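You operate a simulated robot arm through the tools that you are given. There is no shell and no other tool.

You are at the controls of a simulated robot arm. One attempt, no reset.

Task
File the slide on the slide light box in Box L-2, lid back on, and switch the light off.
Fine: slide flat in the box before the lid; leave the other box shut.
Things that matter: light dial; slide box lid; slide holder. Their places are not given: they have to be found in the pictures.

It is judged by the outcome, as a careful person would: the job done as asked, and still so three seconds after it is handed in. It fails if anything else is knocked over, pushed out of place, dropped, spilled or broken. A push-on lid holds only when it is set on centred and level and pressed home; a screw cap is set on level and turned clockwise until tight.

Robot
A 6-joint arm with a two-finger parallel gripper, fixed in place. Base frame: the origin is at the foot of the arm, x ahead of it, y to its left, z up; the work surface is at about z = 0. Lengths are in cm, angles in degrees, forces in N, time in s.
With the tool pointing down near the work surface it reaches from about 18 to 46 cm from the base axis. Its first joint turns from -70.0 to 70.0 degrees. Payload 1.9 kg.
The TCP is the grasp point between the finger pads, 2.3 cm short of the fingertips. In the tool frame z runs along the fingers and y along their closing line. Largest opening 9.4 cm; finger width 3.8, thickness 1; the body of the gripper, 5.4 by 9.6 cm, starts 3.9 cm behind the TCP.
Orientation is that of the tool frame in the base frame, as [roll, pitch, yaw] about the fixed x, y, z axes, in that order (R = Rz(yaw) Ry(pitch) Rx(roll)). With the fingers straight down and closing along the base's y, the tool's x points along the base's -x, its y along +y and its z along -z.

Tools
- The arm moves only by the tool drive_tool. Its argument "plan" is a list of rows, each a list of 7 numbers: the turn, a rotation vector about the tool's x, y, z in degrees, then the shift along the tool's x, y, z in cm, then the finger opening in cm, from 0 to 9.4. In form: [[ax, ay, az, dx, dy, dz, jaw], ...]. A call has 1 to 20 rows; each row is the pose to reach, as a shift and turn from the pose commanded when the call began, along the tool's axes at that moment. A row lasts 0.2 s, in which the tool goes at most 5 cm and 8.6 degrees; a call with a longer step from one row to the next is refused whole, and so is a gripper value outside its range. Where a pose cannot be reached the arm comes as near as it can. A force on the tool above 40 N (or 10 N above the force at the start of the call, whichever is more), or a blocked arm, ends the call early, and 0.2 s more pass. The fingers move at their own pace (about 10.8 cm/s each) and stop on an object; they squeeze with about 33 N. The grip force told is the motor's: it shows also when the fingers shut on nothing. Time passes only in rows, and 0.2 s behind the last, so rows that repeat a pose let the fingers close. The reply holds the time, the measured pose of the TCP, the force on the tool along the base axes, the opening and the grip force, in the units named above and with some noise, with the torque about the TCP (base axes, N m) and any sound that the robot's microphone picked up.
- Cameras (640 x 400 px; columns grow to the right, rows downward): "scene" is fixed at [6.99, 33.56, 43.85]; the picture's right is [-0.53, -0.85, 0.00], its down [-0.48, 0.30, -0.83] and it looks along [0.70, -0.44, -0.56] (base axes); focal length 218 px, centre (320, 200). "wrist" rides on the gripper at [8.6, 1.6, -7.4] in the tool frame; the picture's right is [-0.18, 0.98, 0.00], its down [-0.58, -0.11, -0.81] and it looks along [-0.79, -0.15, 0.59] (tool axes); focal length 243 px, centre (320, 200).
- grab_frame(camera): a new picture of that camera. No time passes.
- locate(camera, pixels): for up to 12 pixels [column, row] of the newest picture of that camera ("zoom" is the newest enlarged one), the place [x, y, z] in the base frame of the surface seen there, good to about 0.2 cm, but the place of the scene camera against the robot may be out by one fixed shift of up to 2.5 cm in any direction. No time passes.
- zoom(camera, box): a new picture of the part [left, top, right, bottom] of that camera's present view, enlarged. No time passes.
- hand_in(): hands the job in; it is judged then, once.

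Unless the task says otherwise, let go and move clear before handing in.

The tools are called after "Request:" as name(argument=value, ...) on one line, values as JSON. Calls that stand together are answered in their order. drive_tool: Moves the arm, as the interface text tells. Its arguments: {"type":"object","properties":{"plan":{"type":"array","items":{"type":"array","items":{"type":"number"}}}},"required":["plan"]} The other tools are called the same way: grab_frame (camera) takes a picture; locate (camera, pixels) gives the place of the surface under pixels of a picture; zoom (camera, box) takes an enlarged picture of a part of a camera's view; hand_in () hands the job in.

At the start:

```text
time: 0.0
tcp_pos: [31.84, -3.5, 29.49]
tcp_rot: [-179.9, 0.0, 180.0]
wrist_force: [0.0, 0.6, -0.4]
torque: [0.0, 0.0, -0.02]
width: 9.41
grasp_force: 0.1
```

scene: 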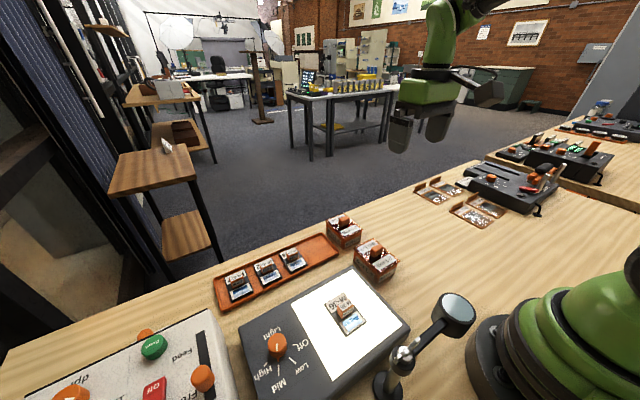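
wrist: 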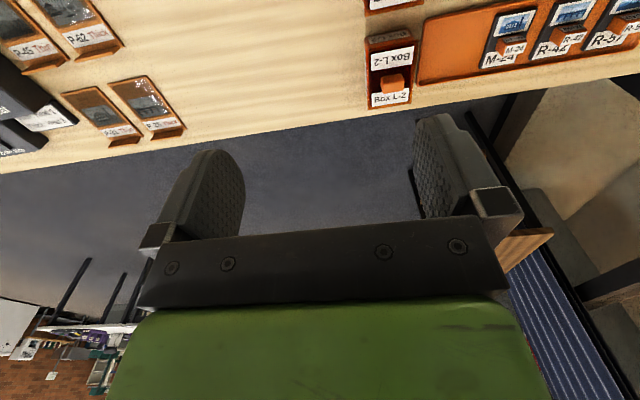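

The scene picture shows the light box with a slide at about (345,315), a dial at (278,350) and two small boxes at (343,232) and (376,260). I'll zoom in on these to see the details.

Request:
zoom(camera="scene", box=[300, 200, 420, 275])

Request:
zoom(camera="scene", box=[230, 270, 420, 390])

Request:
zoom(camera="wrist", box=[340, 0, 640, 120])

```text
5.33 times, centred on (360, 238) of scene
```

zoom: 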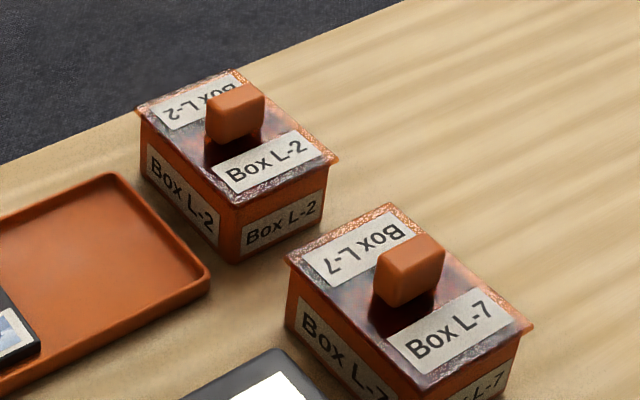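

```text
3.33 times, centred on (325, 330) of scene
```

zoom: 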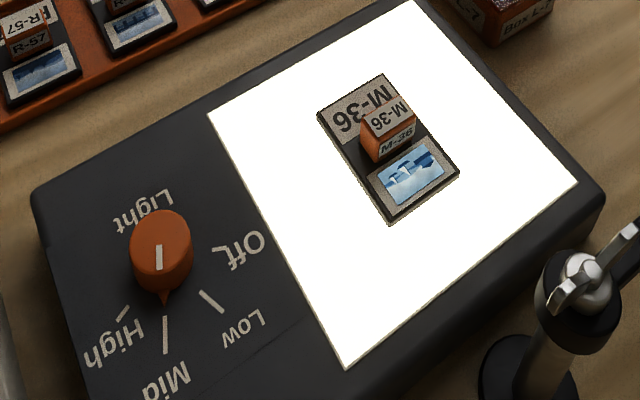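

```text
2.13 times, centred on (490, 60) of wrist
```

zoom: 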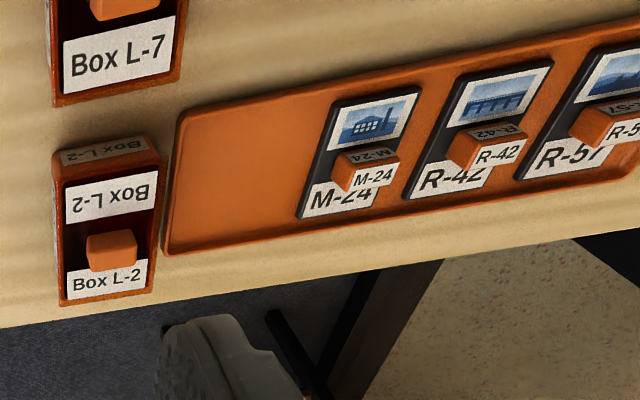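

The dial pointer is at Mid and Off lies counterclockwise of it; the slide is M-36 with an orange grip tab. I'll locate the same features in both cameras to work out the scene camera's offset.

Request:
locate(camera="zoom", pixels=[[112, 250], [66, 200], [152, 190], [62, 302], [150, 290], [172, 250], [188, 115], [365, 170], [110, 150]])

Request:
locate(camera="scene", pixels=[[344, 218], [326, 221], [345, 213], [363, 230], [344, 239], [377, 249], [354, 249], [398, 262], [340, 260], [326, 235], [293, 254]])

Request:
locate(camera="scene", pixels=[[278, 338], [278, 360], [346, 302], [325, 303], [345, 292], [367, 322], [346, 337], [300, 340], [242, 327], [355, 268], [410, 330], [453, 308]])

```text
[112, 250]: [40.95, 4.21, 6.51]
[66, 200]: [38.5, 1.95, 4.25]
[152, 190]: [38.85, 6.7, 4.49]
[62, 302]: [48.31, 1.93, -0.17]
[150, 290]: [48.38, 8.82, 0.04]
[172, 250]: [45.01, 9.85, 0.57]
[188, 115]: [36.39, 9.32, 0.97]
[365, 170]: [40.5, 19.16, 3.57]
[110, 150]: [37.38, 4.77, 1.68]
```

```text
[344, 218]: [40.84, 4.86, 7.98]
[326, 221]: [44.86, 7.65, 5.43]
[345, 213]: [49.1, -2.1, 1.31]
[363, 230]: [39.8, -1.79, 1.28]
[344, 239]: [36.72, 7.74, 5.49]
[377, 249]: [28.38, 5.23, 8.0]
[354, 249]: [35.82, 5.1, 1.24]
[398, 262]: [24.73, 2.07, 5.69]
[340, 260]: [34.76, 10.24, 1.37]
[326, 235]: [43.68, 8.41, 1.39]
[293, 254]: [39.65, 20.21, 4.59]
```

```text
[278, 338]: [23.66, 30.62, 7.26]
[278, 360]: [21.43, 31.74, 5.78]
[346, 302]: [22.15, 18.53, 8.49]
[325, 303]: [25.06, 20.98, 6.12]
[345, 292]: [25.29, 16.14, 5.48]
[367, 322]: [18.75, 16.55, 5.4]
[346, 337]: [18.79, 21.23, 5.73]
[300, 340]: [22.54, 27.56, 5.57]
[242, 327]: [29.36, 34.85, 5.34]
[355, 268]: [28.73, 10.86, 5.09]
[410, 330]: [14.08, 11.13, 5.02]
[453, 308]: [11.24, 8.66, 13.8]
```

The table reads about z = 1.3 through the scene camera, so it has a vertical shift, and the wrist camera is the trustworthy one. I'll move the wrist to look at Box L-2 up close, using small steps.

Request:
drive_tool(plan=[[0, 0, 0, 2, 2.2, 2.5, 9.4], [0, 0, 0, 4, 4.4, 5, 9.4], [0, 0, 0, 6, 6.5, 7.5, 9.4], [0, 0, 0, 6, 6.5, 7.5, 9.4]])

Request:
grab_frame(camera="wrist")

```text
time: 1.0
tcp_pos: [25.71, 3.16, 22.35]
tcp_rot: [-180.0, 0.0, 179.9]
wrist_force: [0.5, -0.3, 0.5]
torque: [-0.01, -0.01, 0.0]
width: 9.41
grasp_force: 0.0
```

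```text
taken
```

wrist: 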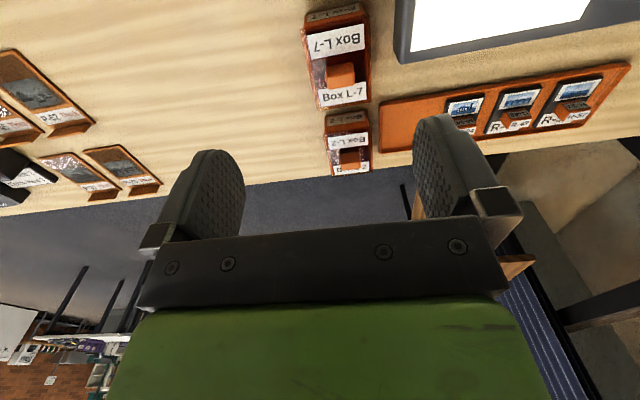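

Box L-2 is now at about (348,150) and L-7 at (340,60). I'll zoom in and locate points on both.

Request:
zoom(camera="wrist", box=[280, 0, 440, 100])

Request:
zoom(camera="wrist", box=[300, 95, 410, 190])

```text
4.00 times, centred on (360, 50) of wrist
```

zoom: 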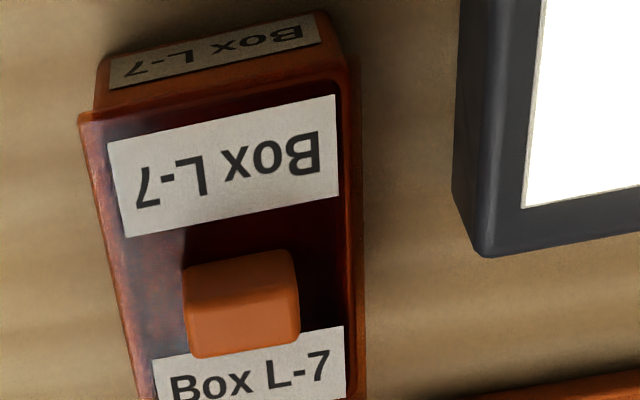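

```text
4.21 times, centred on (355, 142) of wrist
```

zoom: 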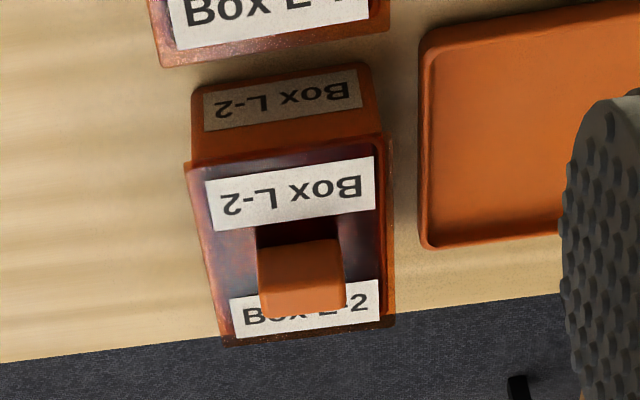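

Request:
locate(camera="zoom", pixels=[[188, 168], [383, 140], [224, 342], [390, 322], [262, 250], [334, 243], [264, 300], [344, 298], [200, 158], [200, 95], [365, 70]])

Request:
locate(camera="wrist", pixels=[[302, 30], [366, 16], [318, 107], [368, 97], [329, 68], [352, 65], [330, 86], [354, 82], [250, 100]])

```text
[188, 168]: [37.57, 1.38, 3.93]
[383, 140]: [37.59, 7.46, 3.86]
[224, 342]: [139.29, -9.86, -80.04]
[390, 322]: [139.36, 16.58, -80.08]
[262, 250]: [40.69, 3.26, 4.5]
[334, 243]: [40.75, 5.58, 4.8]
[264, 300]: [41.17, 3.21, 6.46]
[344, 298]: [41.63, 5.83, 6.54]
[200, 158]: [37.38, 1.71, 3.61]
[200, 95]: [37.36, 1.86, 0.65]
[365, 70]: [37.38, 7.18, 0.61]
```

```text
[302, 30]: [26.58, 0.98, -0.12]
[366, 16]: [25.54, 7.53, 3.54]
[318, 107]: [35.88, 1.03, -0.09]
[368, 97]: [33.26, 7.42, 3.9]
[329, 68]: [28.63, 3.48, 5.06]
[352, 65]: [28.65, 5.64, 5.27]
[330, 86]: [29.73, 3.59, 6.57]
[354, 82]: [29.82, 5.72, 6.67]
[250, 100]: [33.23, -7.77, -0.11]
```

Box L-2's front lid edge is at x≈37.5, y 1.4–7.5, with its knob centred near y≈4.5 and its top at z≈6.6. I'll move in above it for a closer look at the knob.

Request:
drive_tool(plan=[[0, 0, 0, -4, 0.4, 2, 9.4], [0, 0, 0, -8, 0.9, 4, 9.4], [0, 0, 0, -11.2, 1.3, 6, 9.4], [0, 0, 0, -11.2, 1.3, 6, 9.4], [0, 0, 0, -11.2, 1.3, 6, 9.4]])

Request:
grab_frame(camera="wrist")

Request:
zoom(camera="wrist", box=[240, 0, 440, 125])

```text
time: 2.2
tcp_pos: [37.23, 4.52, 16.27]
tcp_rot: [-180.0, 0.0, -180.0]
wrist_force: [-0.2, 0.0, -0.7]
torque: [-0.04, 0.03, 0.02]
width: 9.39
grasp_force: 0.2
```

```text
taken
```

wrist: 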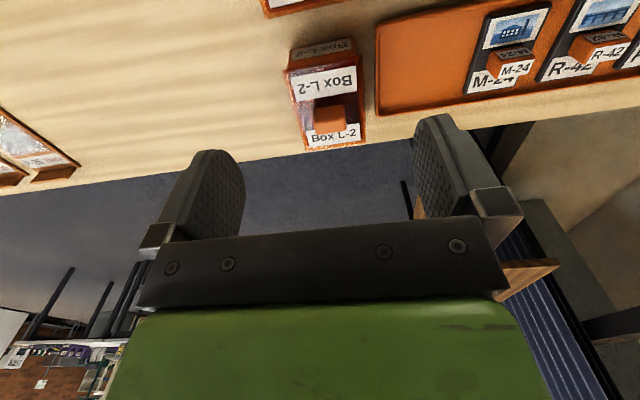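

```text
3.20 times, centred on (340, 62) of wrist
```

zoom: 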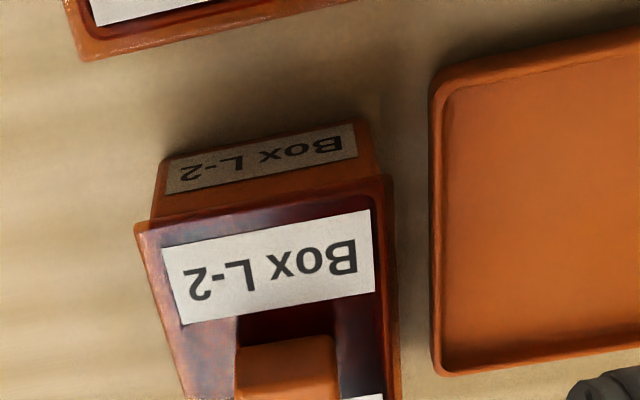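

Request:
zoom(camera="wrist", box=[270, 30, 390, 160])

Request:
zoom(camera="scene", box=[315, 205, 375, 245])

```text
3.08 times, centred on (330, 95) of wrist
```

zoom: 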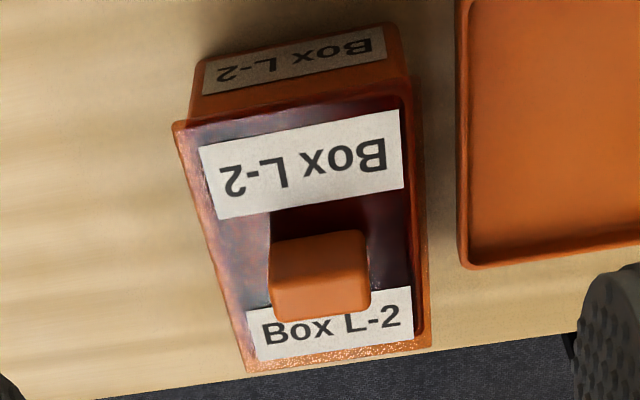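

```text
10.00 times, centred on (345, 225) of scene
```

zoom: 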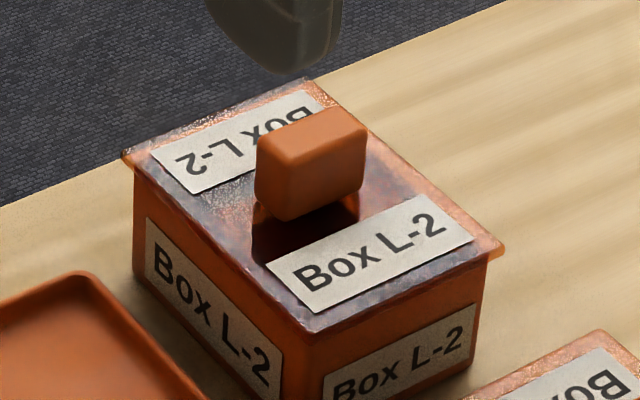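

Request:
locate(camera="wrist", pixels=[[329, 110], [329, 115], [330, 118], [330, 125], [331, 131], [314, 127], [345, 123], [282, 70], [358, 62], [308, 149], [365, 142]])

Request:
locate(camera="zoom", pixels=[[126, 155], [308, 82], [500, 250], [310, 335], [260, 135], [325, 112], [365, 130], [305, 158], [290, 215], [290, 160]])

```text
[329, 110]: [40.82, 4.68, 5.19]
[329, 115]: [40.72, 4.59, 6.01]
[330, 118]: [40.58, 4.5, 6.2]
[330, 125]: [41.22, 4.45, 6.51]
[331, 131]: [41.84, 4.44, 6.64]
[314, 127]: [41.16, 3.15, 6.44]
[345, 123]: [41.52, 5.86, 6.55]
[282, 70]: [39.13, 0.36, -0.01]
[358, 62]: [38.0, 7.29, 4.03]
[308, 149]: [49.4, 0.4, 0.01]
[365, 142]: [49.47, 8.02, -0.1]
```

```text
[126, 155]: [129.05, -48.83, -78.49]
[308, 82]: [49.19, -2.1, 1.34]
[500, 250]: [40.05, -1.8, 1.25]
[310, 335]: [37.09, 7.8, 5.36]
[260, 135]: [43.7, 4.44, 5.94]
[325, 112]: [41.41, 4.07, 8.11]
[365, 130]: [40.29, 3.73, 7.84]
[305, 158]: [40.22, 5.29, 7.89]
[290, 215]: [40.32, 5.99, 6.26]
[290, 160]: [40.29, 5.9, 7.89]
```

The knob spans x≈40.65–42.2, y≈3.1–5.9 with its top at z≈6.6, and the box is square to the axes. I'll move above it with the jaw at 5 and go down in two stages.

Request:
drive_tool(plan=[[0, 0, 0, -4.4, 0.05, 0, 6], [0, 0, 0, -4.4, 0.05, 3, 5.5], [0, 0, 0, -4.4, 0.05, 5.5, 5.5], [0, 0, 0, -4.4, 0.05, 7, 5.5], [0, 0, 0, -4.4, 0.05, 7, 5.5]])

Request:
grab_frame(camera="wrist")

Request:
zoom(camera="scene", box=[305, 180, 385, 245])

```text
time: 3.4
tcp_pos: [41.49, 4.52, 8.95]
tcp_rot: [-179.9, 0.0, 180.0]
wrist_force: [0.3, 0.4, 1.7]
torque: [0.0, 0.0, -0.02]
width: 5.51
grasp_force: 0.1
```

```text
taken
```

wrist: 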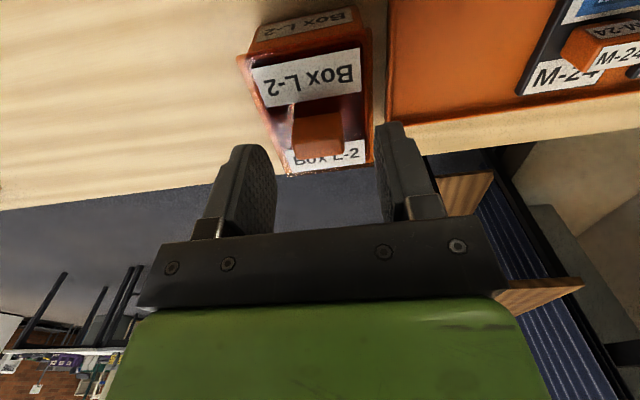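

```text
6.15 times, centred on (345, 212) of scene
```

zoom: 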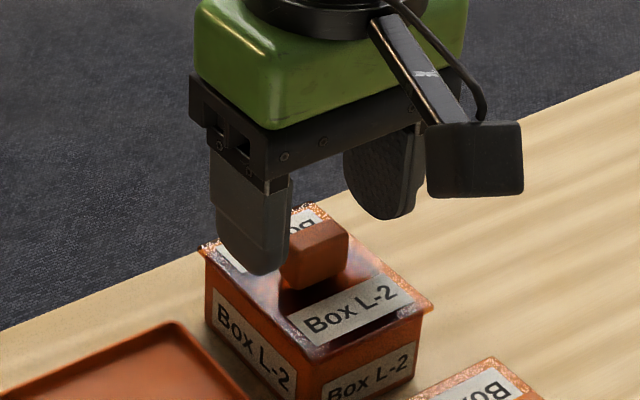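

The fingers straddle the knob, with the tips at about z 6.6. I'll go down 2 cm more and close.

Request:
drive_tool(plan=[[0, 0, 0, 0, 0, 1, 5.5], [0, 0, 0, 0, 0, 2, 5.5], [0, 0, 0, 0, 0, 2, 4], [0, 0, 0, 0, 0, 2, 2.5], [0, 0, 0, 0, 0, 2, 2.0], [0, 0, 0, 0, 0, 2, 2.0]])

Request:
zoom(camera="scene", box=[305, 180, 385, 245])

Request:
grab_frame(camera="wrist")

```text
time: 4.8
tcp_pos: [41.46, 4.57, 7.07]
tcp_rot: [180.0, 0.0, 180.0]
wrist_force: [-0.1, 0.2, -0.6]
torque: [0.01, 0.02, 0.0]
width: 2.69
grasp_force: 32.9
```

```text
6.15 times, centred on (345, 212) of scene
```

zoom: 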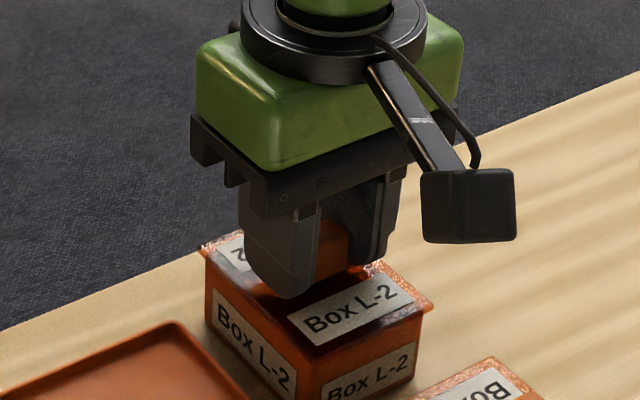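

```text
taken
```

wrist: 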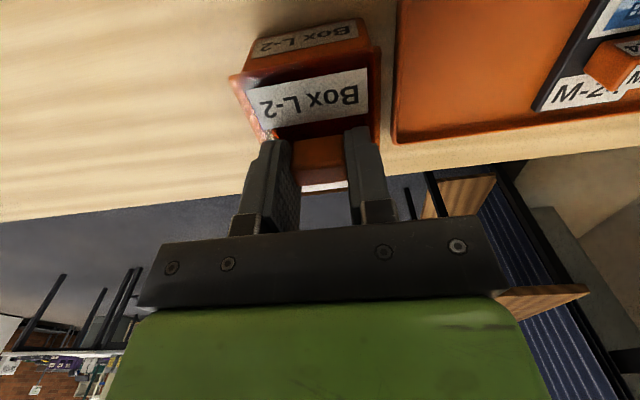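

The knob is gripped (width 2.69, 33 N). I'll lift straight up, slowly at first.

Request:
drive_tool(plan=[[0, 0, 0, 0, 0, -0.3, 2], [0, 0, 0, 0, 0, -0.6, 2], [0, 0, 0, 0, 0, -1.0, 2], [0, 0, 0, 0, 0, -1.5, 2], [0, 0, 0, 0, 0, -2.5, 2], [0, 0, 0, 0, 0, -4, 2], [0, 0, 0, 0, 0, -6, 2], [0, 0, 0, 0, 0, -6, 2]])

Request:
zoom(camera="scene", box=[285, 140, 405, 245])

Request:
grab_frame(camera="wrist")

```text
time: 6.6
tcp_pos: [41.34, 4.36, 13.25]
tcp_rot: [180.0, 0.0, 180.0]
wrist_force: [-0.2, 0.7, 0.5]
torque: [0.05, 0.02, 0.03]
width: 2.7
grasp_force: 32.7
```

```text
3.81 times, centred on (345, 192) of scene
```

zoom: 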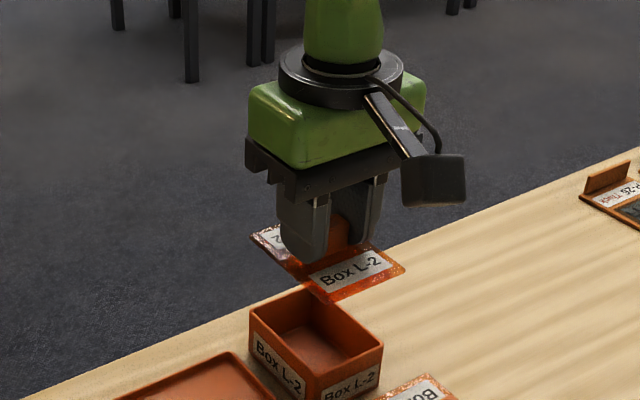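

```text
taken
```

wrist: 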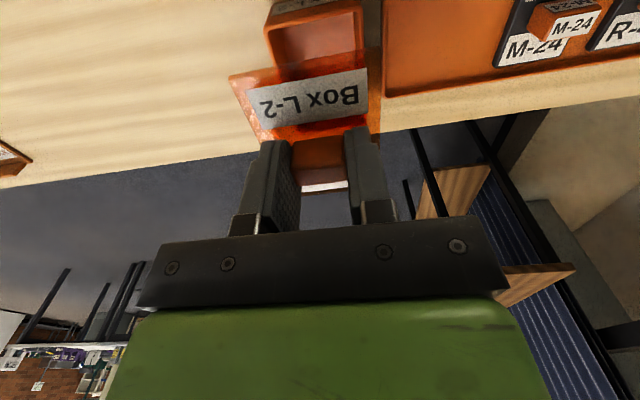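

The lid is off and Box L-2 is open. I'll carry the lid over the bare wood near (34,-5), staying clear of L-7, and start to lower it.

Request:
drive_tool(plan=[[0, 0, 0, 2.0, -3.2, 0, 2], [0, 0, 0, 4.5, -6.2, 0, 2], [0, 0, 0, 7.4, -9.4, 0, 2], [0, 0, 0, 7.4, -9.4, 3, 2], [0, 0, 0, 7.4, -9.4, 6, 2], [0, 0, 0, 7.4, -9.4, 8, 2], [0, 0, 0, 7.4, -9.4, 8, 2]])

Request:
zoom(camera="scene", box=[320, 160, 480, 280])

Request:
grab_frame(camera="wrist")

```text
time: 8.2
tcp_pos: [33.88, -4.9, 5.13]
tcp_rot: [179.9, 0.0, -180.0]
wrist_force: [-0.1, 0.3, -0.5]
torque: [-0.01, 0.02, -0.03]
width: 2.67
grasp_force: 33.3
```

```text
3.33 times, centred on (400, 220) of scene
```

zoom: 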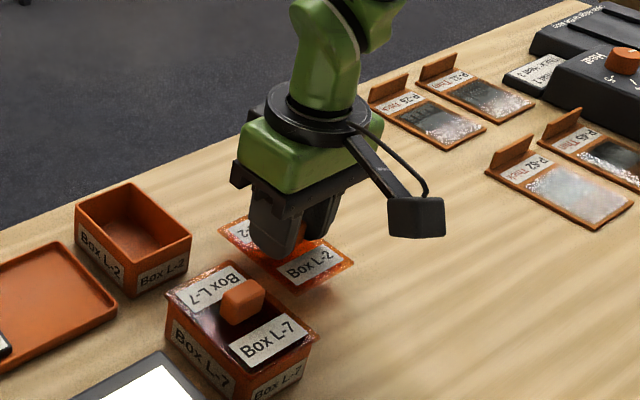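

```text
taken
```

wrist: 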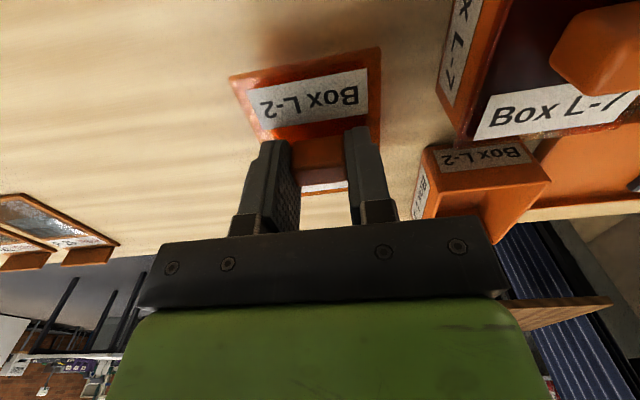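

The lid hangs above clear wood. I'll lower it in small steps and watch the force.

Request:
drive_tool(plan=[[0, 0, 0, 0, 0, 0.5, 2], [0, 0, 0, 0, 0, 1.0, 2], [0, 0, 0, 0, 0, 1.3, 2], [0, 0, 0, 0, 0, 1.5, 2]])

Request:
zoom(camera="scene", box=[350, 200, 430, 255])

```text
time: 9.2
tcp_pos: [33.99, -4.93, 3.77]
tcp_rot: [-180.0, -0.1, -179.9]
wrist_force: [-0.6, 0.4, -1.0]
torque: [0.03, 0.03, 0.03]
width: 2.68
grasp_force: 32.9
```

```text
7.27 times, centred on (390, 228) of scene
```

zoom: 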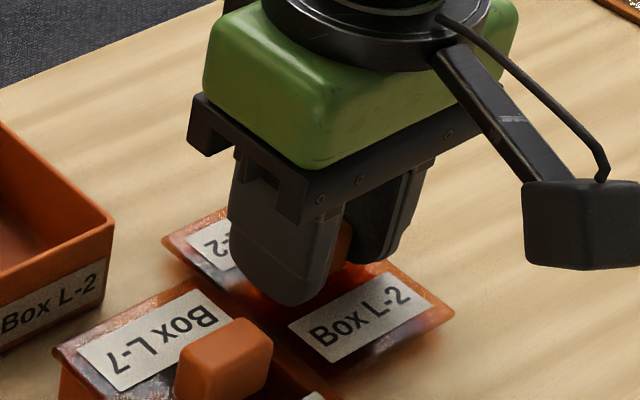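

Request:
drive_tool(plan=[[0, 0, 0, 0, 0, 0.15, 2], [0, 0, 0, 0, 0, 0.3, 2], [0, 0, 0, 0, 0, 0.4, 2], [0, 0, 0, 0, 0, 0.4, 2]])

Request:
zoom(camera="scene", box=[350, 200, 430, 255])

```text
time: 10.2
tcp_pos: [34.2, -4.89, 3.24]
tcp_rot: [180.0, 0.1, -180.0]
wrist_force: [-3.9, 6.8, 31.4]
torque: [0.14, 0.09, 0.01]
width: 2.66
grasp_force: 33.0
```

```text
7.27 times, centred on (390, 228) of scene
```

zoom: 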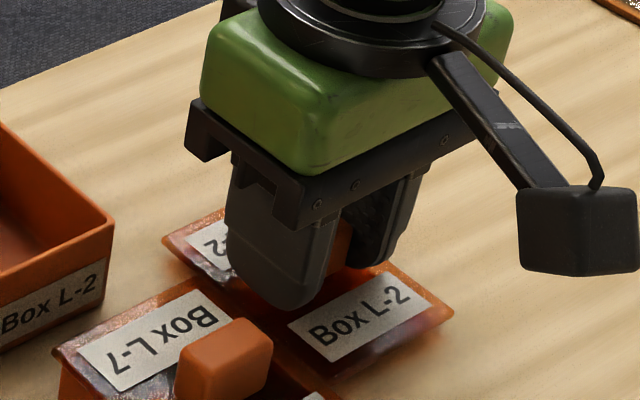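

The lid is resting on the table (31 N upward). I'll ease up slightly, open the jaw and retreat upward.

Request:
drive_tool(plan=[[0, 0, 0, 0, 0, -0.15, 2], [0, 0, 0, 0, 0, -0.2, 2], [0, 0, 0, 0, 0, -0.2, 5], [0, 0, 0, 0, 0, -0.2, 5.5], [0, 0, 0, 0, 0, -0.2, 5.5], [0, 0, 0, 0, 0, -3, 5.5], [0, 0, 0, 0, 0, -7, 5.5], [0, 0, 0, 0, 0, -12, 5.5], [0, 0, 0, 0, 0, -15, 5.5], [0, 0, 0, 0, 0, -15, 5.5]])

Request:
grab_frame(camera="wrist")

Request:
zoom(camera="scene", box=[310, 190, 470, 290])

```text
time: 12.4
tcp_pos: [34.31, -4.94, 18.31]
tcp_rot: [-180.0, 0.0, -180.0]
wrist_force: [-0.4, -0.4, 0.5]
torque: [0.01, -0.01, -0.01]
width: 5.49
grasp_force: 0.0
```

```text
taken
```

wrist: 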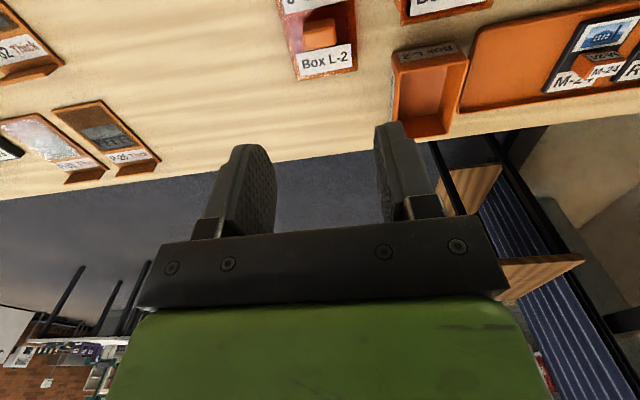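

```text
4.00 times, centred on (390, 240) of scene
```

zoom: 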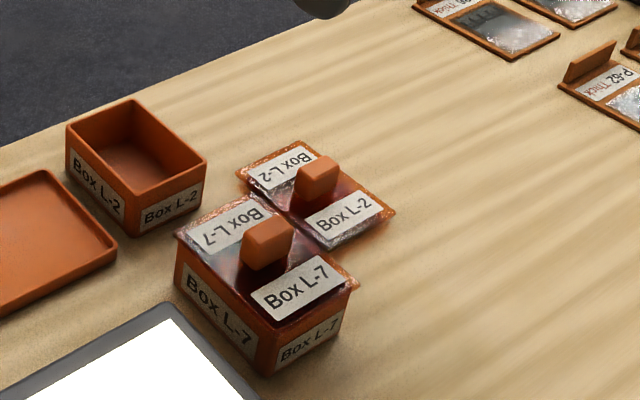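

The lid lies flat and upright, and the box is empty. I'll measure the box rim and floor, and the lid.

Request:
locate(camera="zoom", pixels=[[135, 101], [206, 157], [138, 187], [68, 126], [140, 165], [125, 145], [320, 160], [297, 143], [392, 212], [327, 247], [240, 172]])

Request:
zoom(camera="wrist", box=[370, 30, 490, 150])

```text
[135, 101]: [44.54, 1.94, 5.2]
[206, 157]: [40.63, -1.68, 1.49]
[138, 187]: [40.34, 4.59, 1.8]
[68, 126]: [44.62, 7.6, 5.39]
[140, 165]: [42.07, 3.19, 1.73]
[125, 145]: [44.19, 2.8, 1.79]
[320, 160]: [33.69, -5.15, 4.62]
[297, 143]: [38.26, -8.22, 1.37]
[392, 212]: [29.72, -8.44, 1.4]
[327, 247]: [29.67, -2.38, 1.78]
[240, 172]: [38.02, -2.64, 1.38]
```

```text
3.33 times, centred on (430, 90) of wrist
```

zoom: 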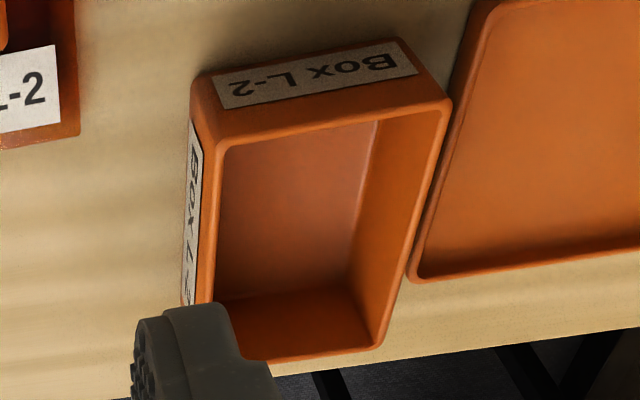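

Request:
locate(camera="zoom", pixels=[[226, 145], [443, 106], [380, 346], [208, 90], [440, 97], [250, 200], [330, 190], [320, 240], [300, 275], [345, 285], [372, 280], [345, 350]])

```text
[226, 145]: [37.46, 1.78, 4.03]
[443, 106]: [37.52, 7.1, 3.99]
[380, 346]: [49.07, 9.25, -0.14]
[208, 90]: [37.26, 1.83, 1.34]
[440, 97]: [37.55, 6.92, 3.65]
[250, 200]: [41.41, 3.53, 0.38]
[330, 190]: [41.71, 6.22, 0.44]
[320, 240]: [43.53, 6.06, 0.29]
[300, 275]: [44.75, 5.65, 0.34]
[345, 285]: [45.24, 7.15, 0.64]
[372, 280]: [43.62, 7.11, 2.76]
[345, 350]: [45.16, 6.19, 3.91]
```

The box interior is about x 37.7–45, y 2.0–6.9, with the floor at z≈0.4 and the rim at z≈4.0. Before moving to the light box I'll check the silver stand at scene (400,355)/(455,312), which could be an obstacle.

Request:
locate(camera="scene", pixels=[[388, 392], [400, 355], [402, 362], [430, 335], [455, 300], [455, 325], [440, 312], [472, 318], [390, 375]])

Request:
zoom(camera="scene", box=[340, 270, 520, 400])

```text
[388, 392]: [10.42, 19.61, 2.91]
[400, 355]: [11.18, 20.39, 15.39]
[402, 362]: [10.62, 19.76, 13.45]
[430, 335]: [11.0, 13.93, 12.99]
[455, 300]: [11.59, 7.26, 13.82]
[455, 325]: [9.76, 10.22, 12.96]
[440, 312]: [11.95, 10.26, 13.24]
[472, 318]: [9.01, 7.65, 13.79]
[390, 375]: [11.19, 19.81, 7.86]
```

```text
3.08 times, centred on (430, 335) of scene
```

zoom: 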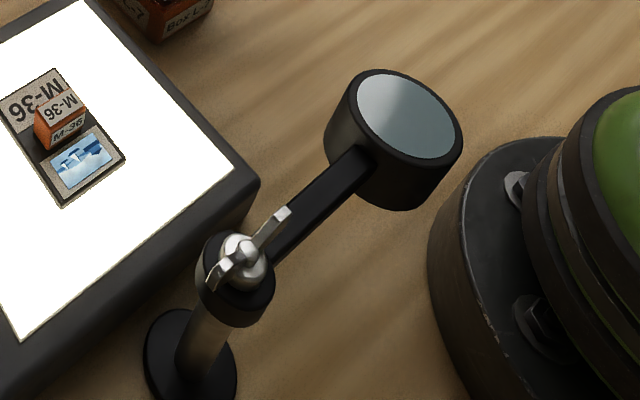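

The stand (a loupe on a post) occupies about x≈12, y 8–20, up to z≈14, so the wrist camera could hit it if I grasped the slide at the present yaw. I'll turn the tool +90° about base z, which puts the camera on the -y side, while moving to a viewpoint over the slide.

Request:
drive_tool(plan=[[0, 0, -7.5, 0.94, 1.75, 0, 5.5], [0, 0, -15, 1.88, 3.5, 0, 5.5], [0, 0, -22.5, 2.82, 5.25, 0, 5.5], [0, 0, -30, 3.77, 7, 0, 5.5], [0, 0, -37.5, 4.7, 8.75, 0, 5.5], [0, 0, -45, 5.65, 10.5, 0, 5.5]])

Request:
grab_frame(camera="scene")

```text
time: 13.8
tcp_pos: [28.34, 5.76, 18.16]
tcp_rot: [-180.0, -0.1, -134.9]
wrist_force: [0.4, 0.1, -0.3]
torque: [-0.02, 0.05, -0.01]
width: 5.5
grasp_force: 0.1
```

```text
taken
```

scene: 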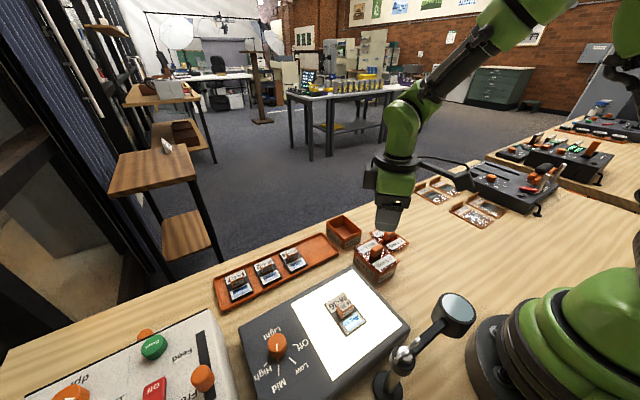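

The rotation is half done and everything is clear. I'll carry on to yaw -90 above the light box.

Request:
drive_tool(plan=[[0, 0, -7.5, -0.58, 1.85, 0, 5.5], [0, 0, -15, -1.15, 3.7, 0, 5.5], [0, 0, -22.5, -1.73, 5.55, 0, 5.5], [0, 0, -30, -2.3, 7.4, 0, 5.5], [0, 0, -37.5, -2.88, 9.25, 0, 5.5], [0, 0, -45, -3.46, 11.1, 0, 5.5], [0, 0, -45, -3.46, 11.1, 0, 5.5]])

Request:
grab_frame(camera="scene")

Request:
grab_frame(camera="wrist")

```text
time: 15.4
tcp_pos: [23.14, 15.99, 18.06]
tcp_rot: [179.9, -0.1, -89.9]
wrist_force: [0.6, 0.2, 0.9]
torque: [0.0, -0.01, 0.02]
width: 5.49
grasp_force: 0.1
```

```text
taken
```

scene: 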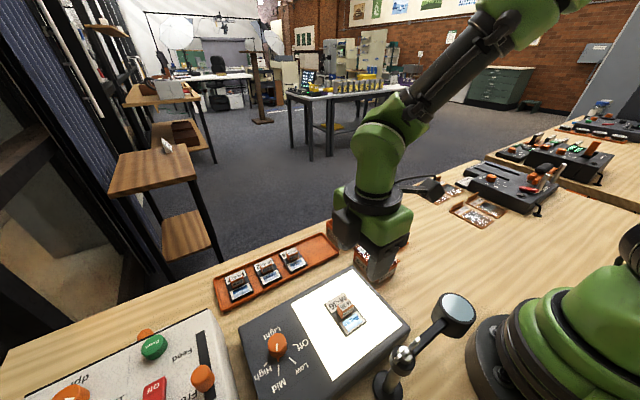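

```text
taken
```

wrist: 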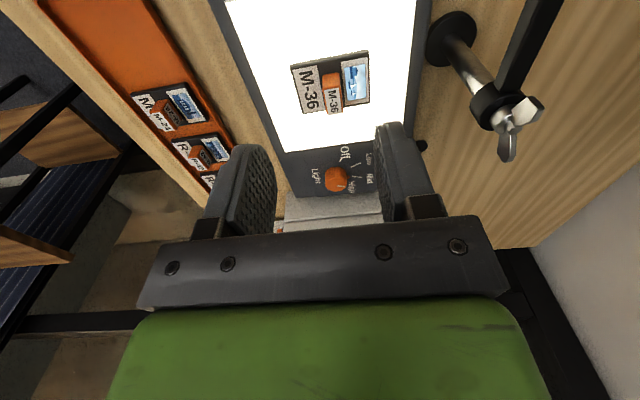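

The slide is at about (330,85) and the dial at (336,180). I'll zoom in on each.

Request:
zoom(camera="wrist", box=[290, 130, 400, 200])

Request:
zoom(camera="wrist", box=[280, 40, 380, 130])

```text
5.71 times, centred on (345, 165) of wrist
```

zoom: 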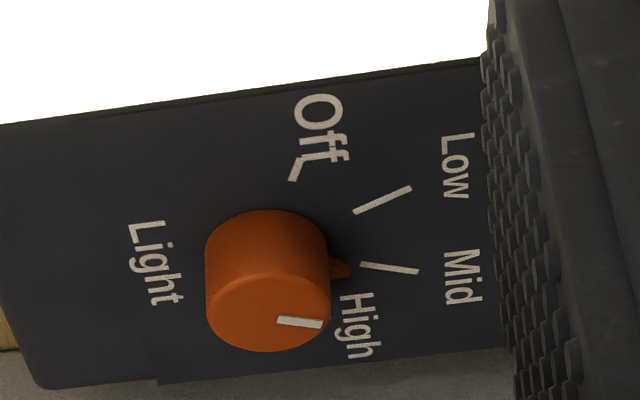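

```text
4.44 times, centred on (330, 85) of wrist
```

zoom: 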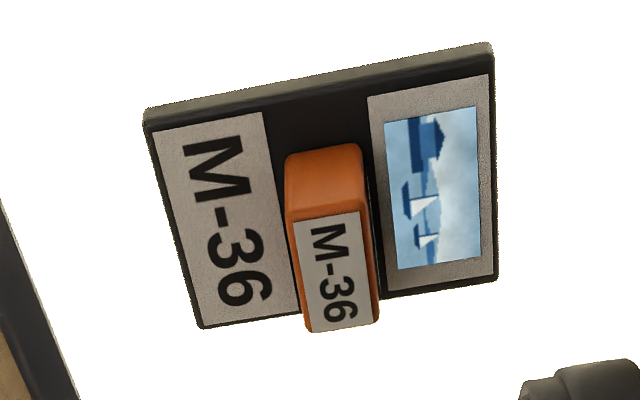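

Request:
locate(camera="zoom", pixels=[[148, 126], [490, 62], [496, 277], [202, 326], [295, 228], [360, 215], [310, 325], [376, 312], [290, 170], [335, 260], [325, 175], [367, 240]])

Request:
locate(camera="wrist", pixels=[[336, 181], [338, 183], [334, 172], [340, 190], [347, 187], [342, 160], [357, 165], [358, 177], [349, 177], [392, 22], [245, 20]])

```text
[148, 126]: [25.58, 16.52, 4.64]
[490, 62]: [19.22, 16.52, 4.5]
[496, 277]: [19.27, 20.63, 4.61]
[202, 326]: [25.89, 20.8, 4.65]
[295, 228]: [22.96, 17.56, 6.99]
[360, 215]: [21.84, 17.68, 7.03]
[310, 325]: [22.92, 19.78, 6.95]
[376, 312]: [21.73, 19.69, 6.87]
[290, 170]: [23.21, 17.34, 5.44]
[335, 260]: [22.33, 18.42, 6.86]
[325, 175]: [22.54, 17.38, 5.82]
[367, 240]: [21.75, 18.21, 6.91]
```

```text
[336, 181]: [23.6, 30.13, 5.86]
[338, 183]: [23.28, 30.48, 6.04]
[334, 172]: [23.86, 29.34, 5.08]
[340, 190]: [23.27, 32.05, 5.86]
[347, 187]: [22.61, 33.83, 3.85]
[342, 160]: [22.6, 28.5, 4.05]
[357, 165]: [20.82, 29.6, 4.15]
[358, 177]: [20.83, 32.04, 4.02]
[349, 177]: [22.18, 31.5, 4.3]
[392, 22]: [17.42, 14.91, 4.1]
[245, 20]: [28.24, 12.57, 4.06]
```

Slide M-36 spans x 19.2–25.75, y 16.5–20.7, and its tab is at x 21.75–23.0, y 17.4–19.75 with its top at z≈6.95. I'll hover with the fingertips just above the tab and check the alignment.

Request:
drive_tool(plan=[[0, 0, 0, -2.67, 0.6, 0, 5], [0, 0, 0, -2.67, 0.6, 3, 4.5], [0, 0, 0, -2.67, 0.6, 6, 4], [0, 0, 0, -2.67, 0.6, 8.3, 4], [0, 0, 0, -2.67, 0.6, 8.3, 4]])

Request:
grab_frame(camera="wrist")

Request:
zoom(camera="scene", box=[270, 220, 470, 380])

```text
time: 16.6
tcp_pos: [22.32, 18.48, 9.84]
tcp_rot: [-179.9, 0.0, -90.0]
wrist_force: [0.1, 0.6, 0.7]
torque: [0.03, -0.04, 0.03]
width: 3.99
grasp_force: 0.0
```

```text
taken
```

wrist: 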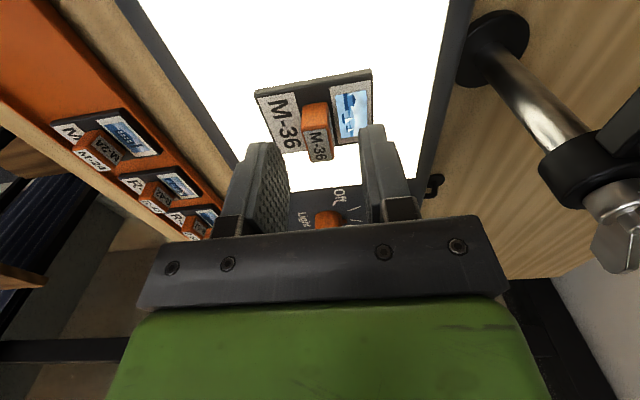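

```text
2.50 times, centred on (370, 300) of scene
```

zoom: 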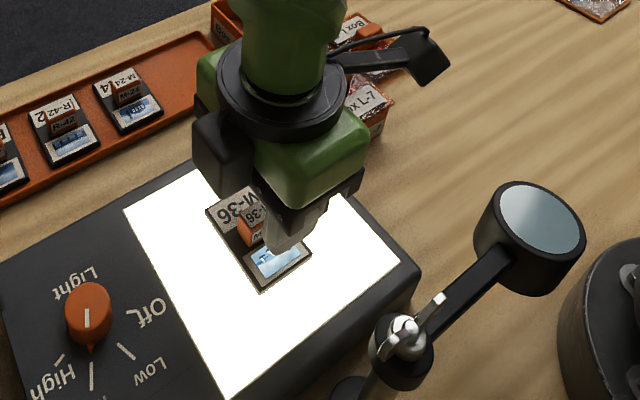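

Request:
zoom(camera="wrist", box=[240, 60, 400, 180])

Request:
locate(camera="wrist", pixels=[[304, 130], [326, 128], [311, 160], [331, 156], [315, 115], [257, 94], [371, 75]])

```text
3.33 times, centred on (320, 120) of wrist
```

zoom: 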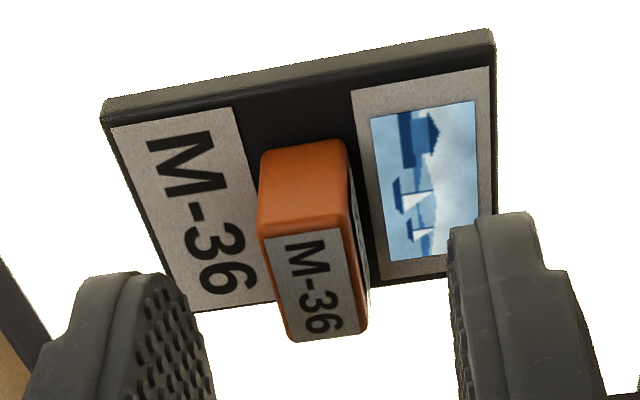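

```text
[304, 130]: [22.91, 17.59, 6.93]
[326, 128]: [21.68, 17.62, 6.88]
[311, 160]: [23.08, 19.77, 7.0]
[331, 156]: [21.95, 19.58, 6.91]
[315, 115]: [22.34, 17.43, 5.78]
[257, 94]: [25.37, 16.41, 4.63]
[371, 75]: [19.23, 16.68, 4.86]
```

The tab is centred between the fingers at (22.4,18.6). I'll go down 2.55 cm and close on it.

Request:
drive_tool(plan=[[0, 0, 0, 0, 0, 1, 4], [0, 0, 0, 0, 0, 2, 4], [0, 0, 0, 0, 0, 2.55, 4], [0, 0, 0, 0, 0, 2.55, 2.5], [0, 0, 0, 0, 0, 2.55, 1.4], [0, 0, 0, 0, 0, 2.55, 0.5], [0, 0, 0, 0, 0, 2.55, 0.5]])

Request:
grab_frame(camera="wrist")

Request:
zoom(camera="scene", box=[270, 220, 470, 380])

```text
time: 18.2
tcp_pos: [22.48, 18.4, 7.25]
tcp_rot: [-180.0, 0.0, -90.0]
wrist_force: [-0.1, 0.3, 1.2]
torque: [0.0, 0.02, -0.01]
width: 1.42
grasp_force: 33.1
```

```text
taken
```

wrist: 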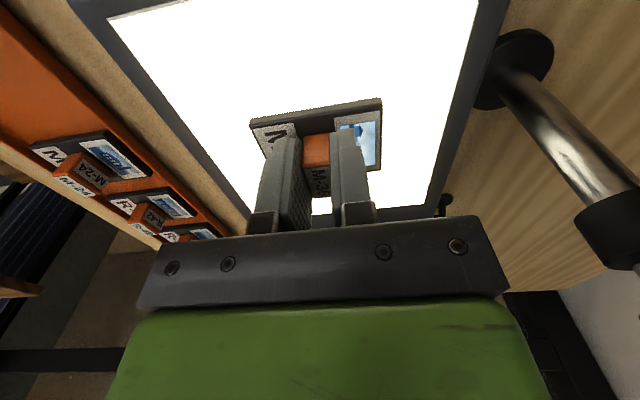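

```text
2.50 times, centred on (370, 300) of scene
```

zoom: 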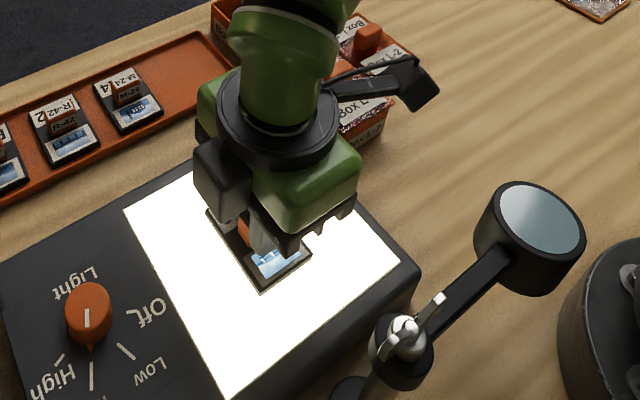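

The tab is gripped (width 1.42, 33 N). I'll lift straight up and check how the slide hangs.

Request:
drive_tool(plan=[[0, 0, 0, 0, 0, -0.4, 0.5], [0, 0, 0, 0, 0, -1.2, 0.5], [0, 0, 0, 0, 0, -2.5, 0.5], [0, 0, 0, 0, 0, -4.5, 0.5], [0, 0, 0, 0, 0, -7, 0.5], [0, 0, 0, 0, 0, -8.5, 0.5], [0, 0, 0, 0, 0, -8.5, 0.5]])

Request:
grab_frame(camera="wrist")

Request:
zoom(camera="wrist", box=[220, 70, 420, 220])

```text
time: 19.8
tcp_pos: [22.69, 18.46, 15.82]
tcp_rot: [-179.9, 0.0, -90.0]
wrist_force: [0.2, 0.6, 0.6]
torque: [-0.01, 0.01, -0.03]
width: 1.43
grasp_force: 33.0
```

```text
taken
```

wrist: 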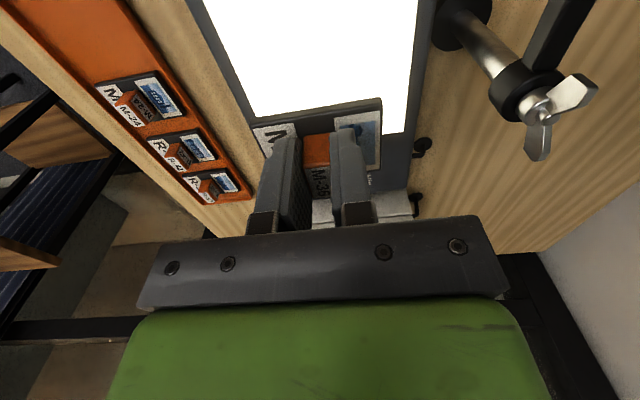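

```text
2.67 times, centred on (320, 145) of wrist
```

zoom: 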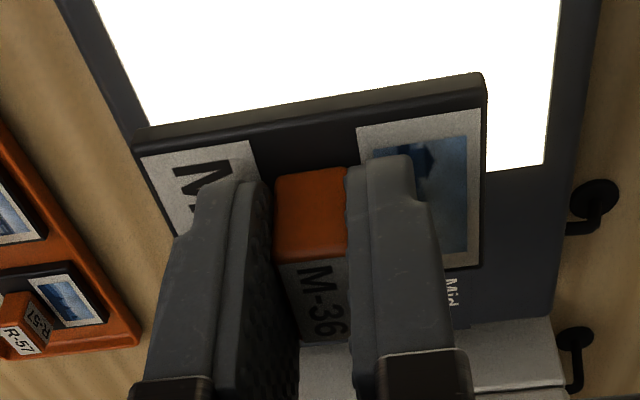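

Request:
locate(camera="zoom", pixels=[[140, 152], [483, 100], [478, 262], [175, 232], [285, 190], [340, 185], [300, 150], [480, 180]])

```text
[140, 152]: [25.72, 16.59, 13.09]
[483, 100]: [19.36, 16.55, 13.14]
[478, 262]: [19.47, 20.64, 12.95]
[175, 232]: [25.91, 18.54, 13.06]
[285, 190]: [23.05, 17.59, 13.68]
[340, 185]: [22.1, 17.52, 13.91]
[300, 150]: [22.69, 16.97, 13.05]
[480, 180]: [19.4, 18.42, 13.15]
```

The slide hangs level (top at z≈13.05 at all corners) and is centred on the fingers. I'll carry it over Box L-2 at this height.

Request:
drive_tool(plan=[[0, 0, 0, 1.4, -1.9, 0, 0.5], [0, 0, 0, 3.5, -4.7, 0, 0.5], [0, 0, 0, 5.6, -7.5, 0, 0.5], [0, 0, 0, 7.7, -10.3, 0, 0.5], [0, 0, 0, 9.8, -13.1, 0, 0.5], [0, 0, 0, 11.9, -15.9, 0, 0.5], [0, 0, 0, 13.3, -17.8, 0, 0.5], [0, 0, 0, 14.05, -18.85, 0, 0.5], [0, 0, 0, 14.05, -18.85, 0, 0.5], [0, 0, 0, 14.05, -18.85, 0, 0.5]])

Request:
grab_frame(camera="wrist")

Request:
zoom(camera="scene", box=[285, 140, 445, 260])

Request:
zoom(camera="wrist", box=[200, 0, 440, 220])

```text
time: 22.0
tcp_pos: [41.41, 4.34, 15.75]
tcp_rot: [-179.9, 0.1, -90.0]
wrist_force: [0.0, 0.3, 0.2]
torque: [-0.03, -0.01, -0.03]
width: 1.4
grasp_force: 33.5
```

```text
taken
```

wrist: 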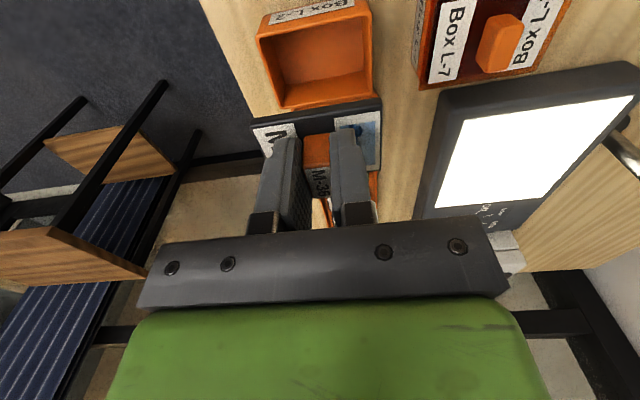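

```text
3.33 times, centred on (365, 200) of scene
```

zoom: 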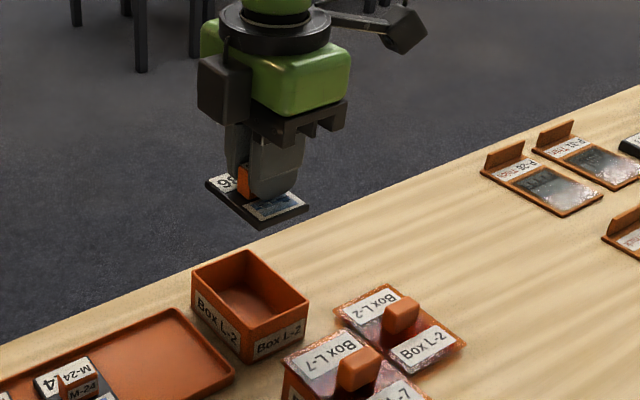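

```text
1.82 times, centred on (320, 110) of wrist
```

zoom: 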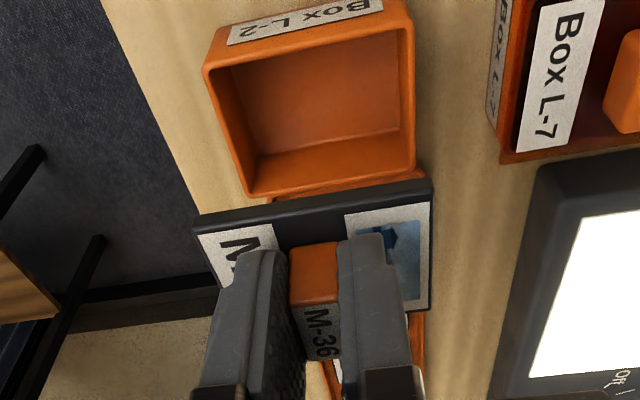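

Request:
zoom(camera="wrist", box=[240, 0, 390, 115])

```text
3.48 times, centred on (315, 58) of wrist
```

zoom: 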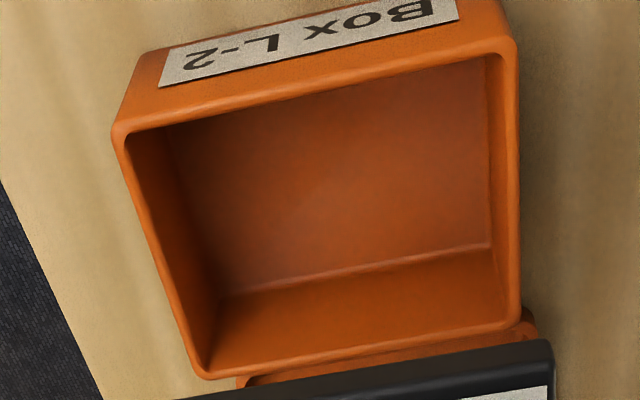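

Request:
locate(camera="zoom", pixels=[[152, 250], [163, 245], [519, 180], [508, 180], [516, 300], [360, 350], [360, 338], [310, 103], [310, 94], [135, 180], [350, 180], [200, 365]])

```text
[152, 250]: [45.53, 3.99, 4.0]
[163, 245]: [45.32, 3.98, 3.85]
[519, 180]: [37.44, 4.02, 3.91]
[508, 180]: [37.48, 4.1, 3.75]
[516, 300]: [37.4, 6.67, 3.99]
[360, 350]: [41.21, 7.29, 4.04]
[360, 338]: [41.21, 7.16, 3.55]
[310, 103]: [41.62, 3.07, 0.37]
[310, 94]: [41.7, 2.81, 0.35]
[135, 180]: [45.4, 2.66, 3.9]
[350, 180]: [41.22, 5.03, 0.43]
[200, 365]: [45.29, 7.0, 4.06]
```

Request:
locate(camera="wrist", pixels=[[252, 124], [380, 104], [381, 112], [379, 168], [380, 140], [320, 113], [307, 145], [327, 143], [262, 150]])

```text
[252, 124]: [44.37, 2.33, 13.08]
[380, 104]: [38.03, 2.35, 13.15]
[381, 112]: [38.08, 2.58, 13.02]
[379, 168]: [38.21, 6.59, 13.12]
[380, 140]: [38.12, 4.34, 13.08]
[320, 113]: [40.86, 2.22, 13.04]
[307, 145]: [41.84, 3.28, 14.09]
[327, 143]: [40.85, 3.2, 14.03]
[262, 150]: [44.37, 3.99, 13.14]
```

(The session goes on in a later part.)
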